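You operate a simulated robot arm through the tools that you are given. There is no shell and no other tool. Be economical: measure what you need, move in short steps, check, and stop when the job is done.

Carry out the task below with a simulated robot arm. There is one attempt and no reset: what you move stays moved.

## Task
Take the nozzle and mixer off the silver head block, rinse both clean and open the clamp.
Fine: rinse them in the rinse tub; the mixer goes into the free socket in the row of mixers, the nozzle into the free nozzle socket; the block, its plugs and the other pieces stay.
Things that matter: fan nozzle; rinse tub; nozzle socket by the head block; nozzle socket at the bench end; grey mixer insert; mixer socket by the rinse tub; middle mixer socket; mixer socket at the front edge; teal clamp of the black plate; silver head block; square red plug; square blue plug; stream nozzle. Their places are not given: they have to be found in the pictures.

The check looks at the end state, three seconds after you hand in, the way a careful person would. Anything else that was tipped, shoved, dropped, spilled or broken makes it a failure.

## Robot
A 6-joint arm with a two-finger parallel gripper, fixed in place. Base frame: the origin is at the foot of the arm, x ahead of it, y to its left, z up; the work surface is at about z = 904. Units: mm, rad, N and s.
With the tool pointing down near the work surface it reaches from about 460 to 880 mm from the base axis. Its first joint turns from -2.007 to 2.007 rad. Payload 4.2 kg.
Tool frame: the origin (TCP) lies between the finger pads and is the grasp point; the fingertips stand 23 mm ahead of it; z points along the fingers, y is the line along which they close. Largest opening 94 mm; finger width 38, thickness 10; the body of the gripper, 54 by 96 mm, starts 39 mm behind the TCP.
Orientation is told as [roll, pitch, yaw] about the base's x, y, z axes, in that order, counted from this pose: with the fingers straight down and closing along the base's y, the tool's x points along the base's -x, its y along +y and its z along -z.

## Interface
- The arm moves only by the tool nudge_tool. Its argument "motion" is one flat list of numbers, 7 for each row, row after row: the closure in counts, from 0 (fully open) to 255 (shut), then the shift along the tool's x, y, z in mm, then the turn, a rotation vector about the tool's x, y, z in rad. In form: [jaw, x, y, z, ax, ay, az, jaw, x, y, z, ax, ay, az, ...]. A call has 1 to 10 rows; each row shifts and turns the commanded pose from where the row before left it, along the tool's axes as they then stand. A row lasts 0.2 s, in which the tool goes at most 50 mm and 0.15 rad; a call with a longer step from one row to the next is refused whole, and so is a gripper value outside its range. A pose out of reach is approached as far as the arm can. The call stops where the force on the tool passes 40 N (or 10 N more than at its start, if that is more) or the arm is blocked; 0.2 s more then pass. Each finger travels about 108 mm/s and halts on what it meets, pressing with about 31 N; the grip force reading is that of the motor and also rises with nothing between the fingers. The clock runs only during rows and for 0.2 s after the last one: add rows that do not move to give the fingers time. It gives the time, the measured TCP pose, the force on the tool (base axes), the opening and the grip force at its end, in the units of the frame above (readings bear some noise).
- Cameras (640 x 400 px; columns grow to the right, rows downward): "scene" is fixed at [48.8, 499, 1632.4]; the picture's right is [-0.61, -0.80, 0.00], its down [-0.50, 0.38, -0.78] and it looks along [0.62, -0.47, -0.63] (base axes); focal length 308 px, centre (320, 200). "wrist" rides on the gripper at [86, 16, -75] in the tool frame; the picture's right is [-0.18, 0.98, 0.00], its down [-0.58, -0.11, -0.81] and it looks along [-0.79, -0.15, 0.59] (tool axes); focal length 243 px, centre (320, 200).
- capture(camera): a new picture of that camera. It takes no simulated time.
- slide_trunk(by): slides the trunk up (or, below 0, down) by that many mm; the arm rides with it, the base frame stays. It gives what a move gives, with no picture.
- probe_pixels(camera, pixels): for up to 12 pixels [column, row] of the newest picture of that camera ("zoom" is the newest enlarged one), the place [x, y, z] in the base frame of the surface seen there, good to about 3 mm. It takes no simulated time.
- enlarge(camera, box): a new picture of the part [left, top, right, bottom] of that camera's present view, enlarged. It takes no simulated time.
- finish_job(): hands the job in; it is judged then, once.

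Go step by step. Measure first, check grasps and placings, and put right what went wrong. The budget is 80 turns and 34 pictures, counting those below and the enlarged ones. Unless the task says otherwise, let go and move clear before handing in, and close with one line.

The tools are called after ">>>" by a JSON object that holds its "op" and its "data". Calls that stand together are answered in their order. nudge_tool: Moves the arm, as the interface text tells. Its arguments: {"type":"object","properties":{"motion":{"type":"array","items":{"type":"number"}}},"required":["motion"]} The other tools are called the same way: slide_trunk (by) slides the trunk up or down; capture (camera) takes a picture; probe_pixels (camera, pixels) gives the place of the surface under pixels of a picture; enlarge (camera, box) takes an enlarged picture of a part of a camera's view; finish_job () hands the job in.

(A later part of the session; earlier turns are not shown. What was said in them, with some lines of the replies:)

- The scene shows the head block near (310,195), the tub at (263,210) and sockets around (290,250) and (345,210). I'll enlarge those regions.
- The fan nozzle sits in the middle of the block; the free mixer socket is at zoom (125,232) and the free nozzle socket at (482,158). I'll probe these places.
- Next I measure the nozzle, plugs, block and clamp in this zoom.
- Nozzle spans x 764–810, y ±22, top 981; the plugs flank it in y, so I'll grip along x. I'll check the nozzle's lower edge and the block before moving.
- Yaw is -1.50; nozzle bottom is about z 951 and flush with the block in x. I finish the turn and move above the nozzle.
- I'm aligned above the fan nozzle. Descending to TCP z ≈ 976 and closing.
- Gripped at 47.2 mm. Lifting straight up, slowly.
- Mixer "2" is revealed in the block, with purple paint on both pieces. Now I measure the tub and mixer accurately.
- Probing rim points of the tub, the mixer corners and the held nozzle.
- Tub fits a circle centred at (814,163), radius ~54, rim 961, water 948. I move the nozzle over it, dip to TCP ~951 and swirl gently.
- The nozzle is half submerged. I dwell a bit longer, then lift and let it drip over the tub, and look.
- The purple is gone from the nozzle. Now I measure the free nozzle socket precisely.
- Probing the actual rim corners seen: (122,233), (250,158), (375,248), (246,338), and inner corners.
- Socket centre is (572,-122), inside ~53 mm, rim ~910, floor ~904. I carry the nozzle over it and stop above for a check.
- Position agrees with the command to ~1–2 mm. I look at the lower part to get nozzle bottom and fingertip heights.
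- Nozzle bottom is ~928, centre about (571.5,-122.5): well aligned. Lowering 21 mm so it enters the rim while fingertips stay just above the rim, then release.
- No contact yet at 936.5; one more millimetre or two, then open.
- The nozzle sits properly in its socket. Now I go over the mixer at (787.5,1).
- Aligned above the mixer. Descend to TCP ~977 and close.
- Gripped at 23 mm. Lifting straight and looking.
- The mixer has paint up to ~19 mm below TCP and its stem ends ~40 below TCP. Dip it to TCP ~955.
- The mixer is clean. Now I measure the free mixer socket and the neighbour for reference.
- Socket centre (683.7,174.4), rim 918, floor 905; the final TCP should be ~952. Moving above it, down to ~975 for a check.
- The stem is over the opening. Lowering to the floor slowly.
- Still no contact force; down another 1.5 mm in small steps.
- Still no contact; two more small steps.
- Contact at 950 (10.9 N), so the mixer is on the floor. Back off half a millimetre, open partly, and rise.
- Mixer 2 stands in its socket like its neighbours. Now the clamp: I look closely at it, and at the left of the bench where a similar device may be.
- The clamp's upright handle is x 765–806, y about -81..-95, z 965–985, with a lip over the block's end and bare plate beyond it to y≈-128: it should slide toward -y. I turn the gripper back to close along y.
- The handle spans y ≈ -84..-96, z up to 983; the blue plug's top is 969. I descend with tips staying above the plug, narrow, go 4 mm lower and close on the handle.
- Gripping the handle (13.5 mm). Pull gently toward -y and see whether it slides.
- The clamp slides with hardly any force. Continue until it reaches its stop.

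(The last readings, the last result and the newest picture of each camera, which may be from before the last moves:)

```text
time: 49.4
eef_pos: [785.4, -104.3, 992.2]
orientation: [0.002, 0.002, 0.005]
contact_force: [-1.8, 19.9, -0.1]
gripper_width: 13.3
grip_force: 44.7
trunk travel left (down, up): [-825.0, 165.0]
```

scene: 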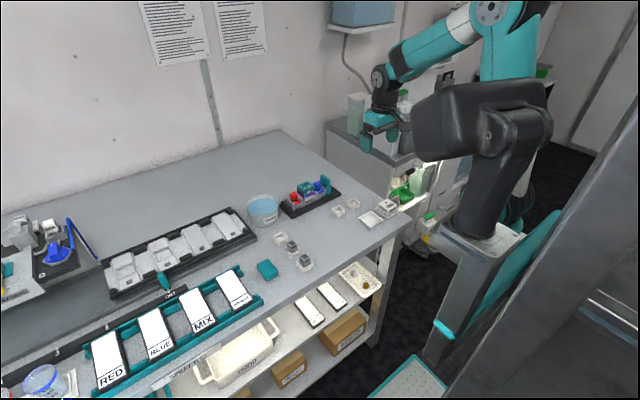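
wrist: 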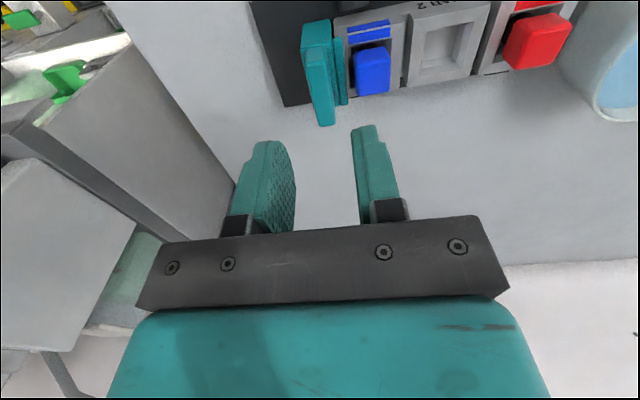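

Resistance of 20 N at y=-104 shows the end stop is reached (~14 mm travel). Relax, release and rise.

>>> {"op": "nudge_tool", "data": {"motion": [255, 0, 2.5, 0, 0, 0, 0, 255, 0, 0, 0, 0, 0, 0, 200, 0, 0, 0, 0, 0, 0, 190, 0, 0, 0, 0, 0, 0, 190, 0, 0, -20, 0, 0, 0, 190, 0, 0, -40, 0, 0, 0, 190, 0, 0, -45, 0, 0, 0, 190, 0, 0, -45, 0, 0, 0]}}

>>> {"op": "nudge_tool", "data": {"motion": [190, 45, 0, 0, 0, 0, 0, 190, 45, 0, 0, 0, 0, 0, 190, 45, 0, 0, 0, 0, 0, 190, 45, 0, 0, 0, 0, 0]}}

>>> {"op": "enlarge", "data": {"camera": "scene", "box": [280, 165, 360, 215]}}

>>> {"op": "capture", "data": {"camera": "scene"}}

```text
time: 51.2
eef_pos: [786.3, -104.1, 1142.8]
orientation: [0.001, 0.003, 0.0]
contact_force: [0.4, 0.2, -1.0]
gripper_width: 23.9
grip_force: 0.0
trunk travel left (down, up): [-825.0, 165.0]
```

```text
time: 52.2
eef_pos: [606.0, -105.3, 1141.6]
orientation: [0.0, 0.001, -0.002]
contact_force: [0.0, -0.3, -1.5]
gripper_width: 23.8
grip_force: 0.0
trunk travel left (down, up): [-825.0, 165.0]
```

```text
8.00 times, centred on (320, 190) of scene
```

zoom: 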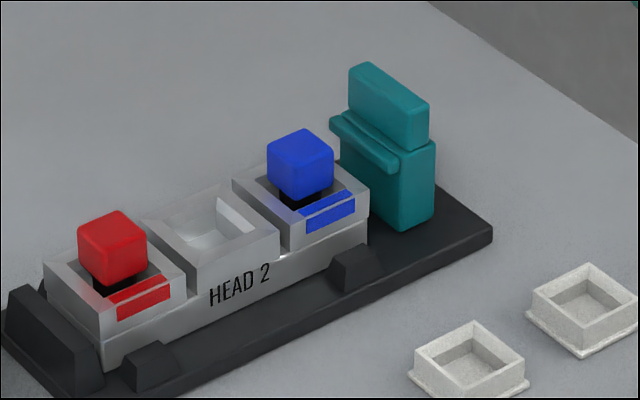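

```text
5 pictures are left
```

scene: 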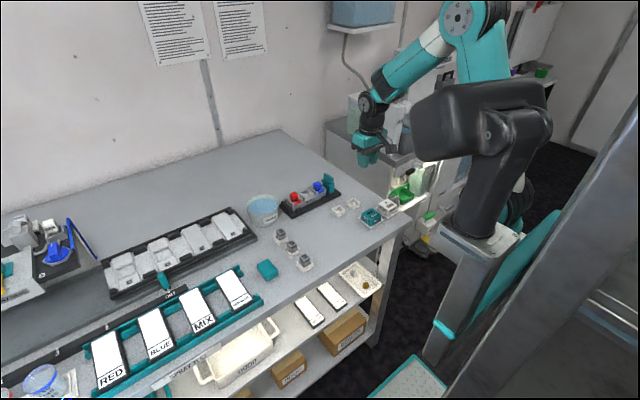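

The clamp's lip at zoom (365,140) has come free of the block. The plugs and block are in place, and the nozzle and mixer are clean and seated, so I'm handing in.

>>> {"op": "finish_job", "data": {}}

```text
The job is handed in.
```

The fan nozzle and mixer 2 are rinsed clean in the tub and sit in their free sockets. The clamp is slid open to its stop, and the block, its plugs and the other pieces look untouched in the last picture.
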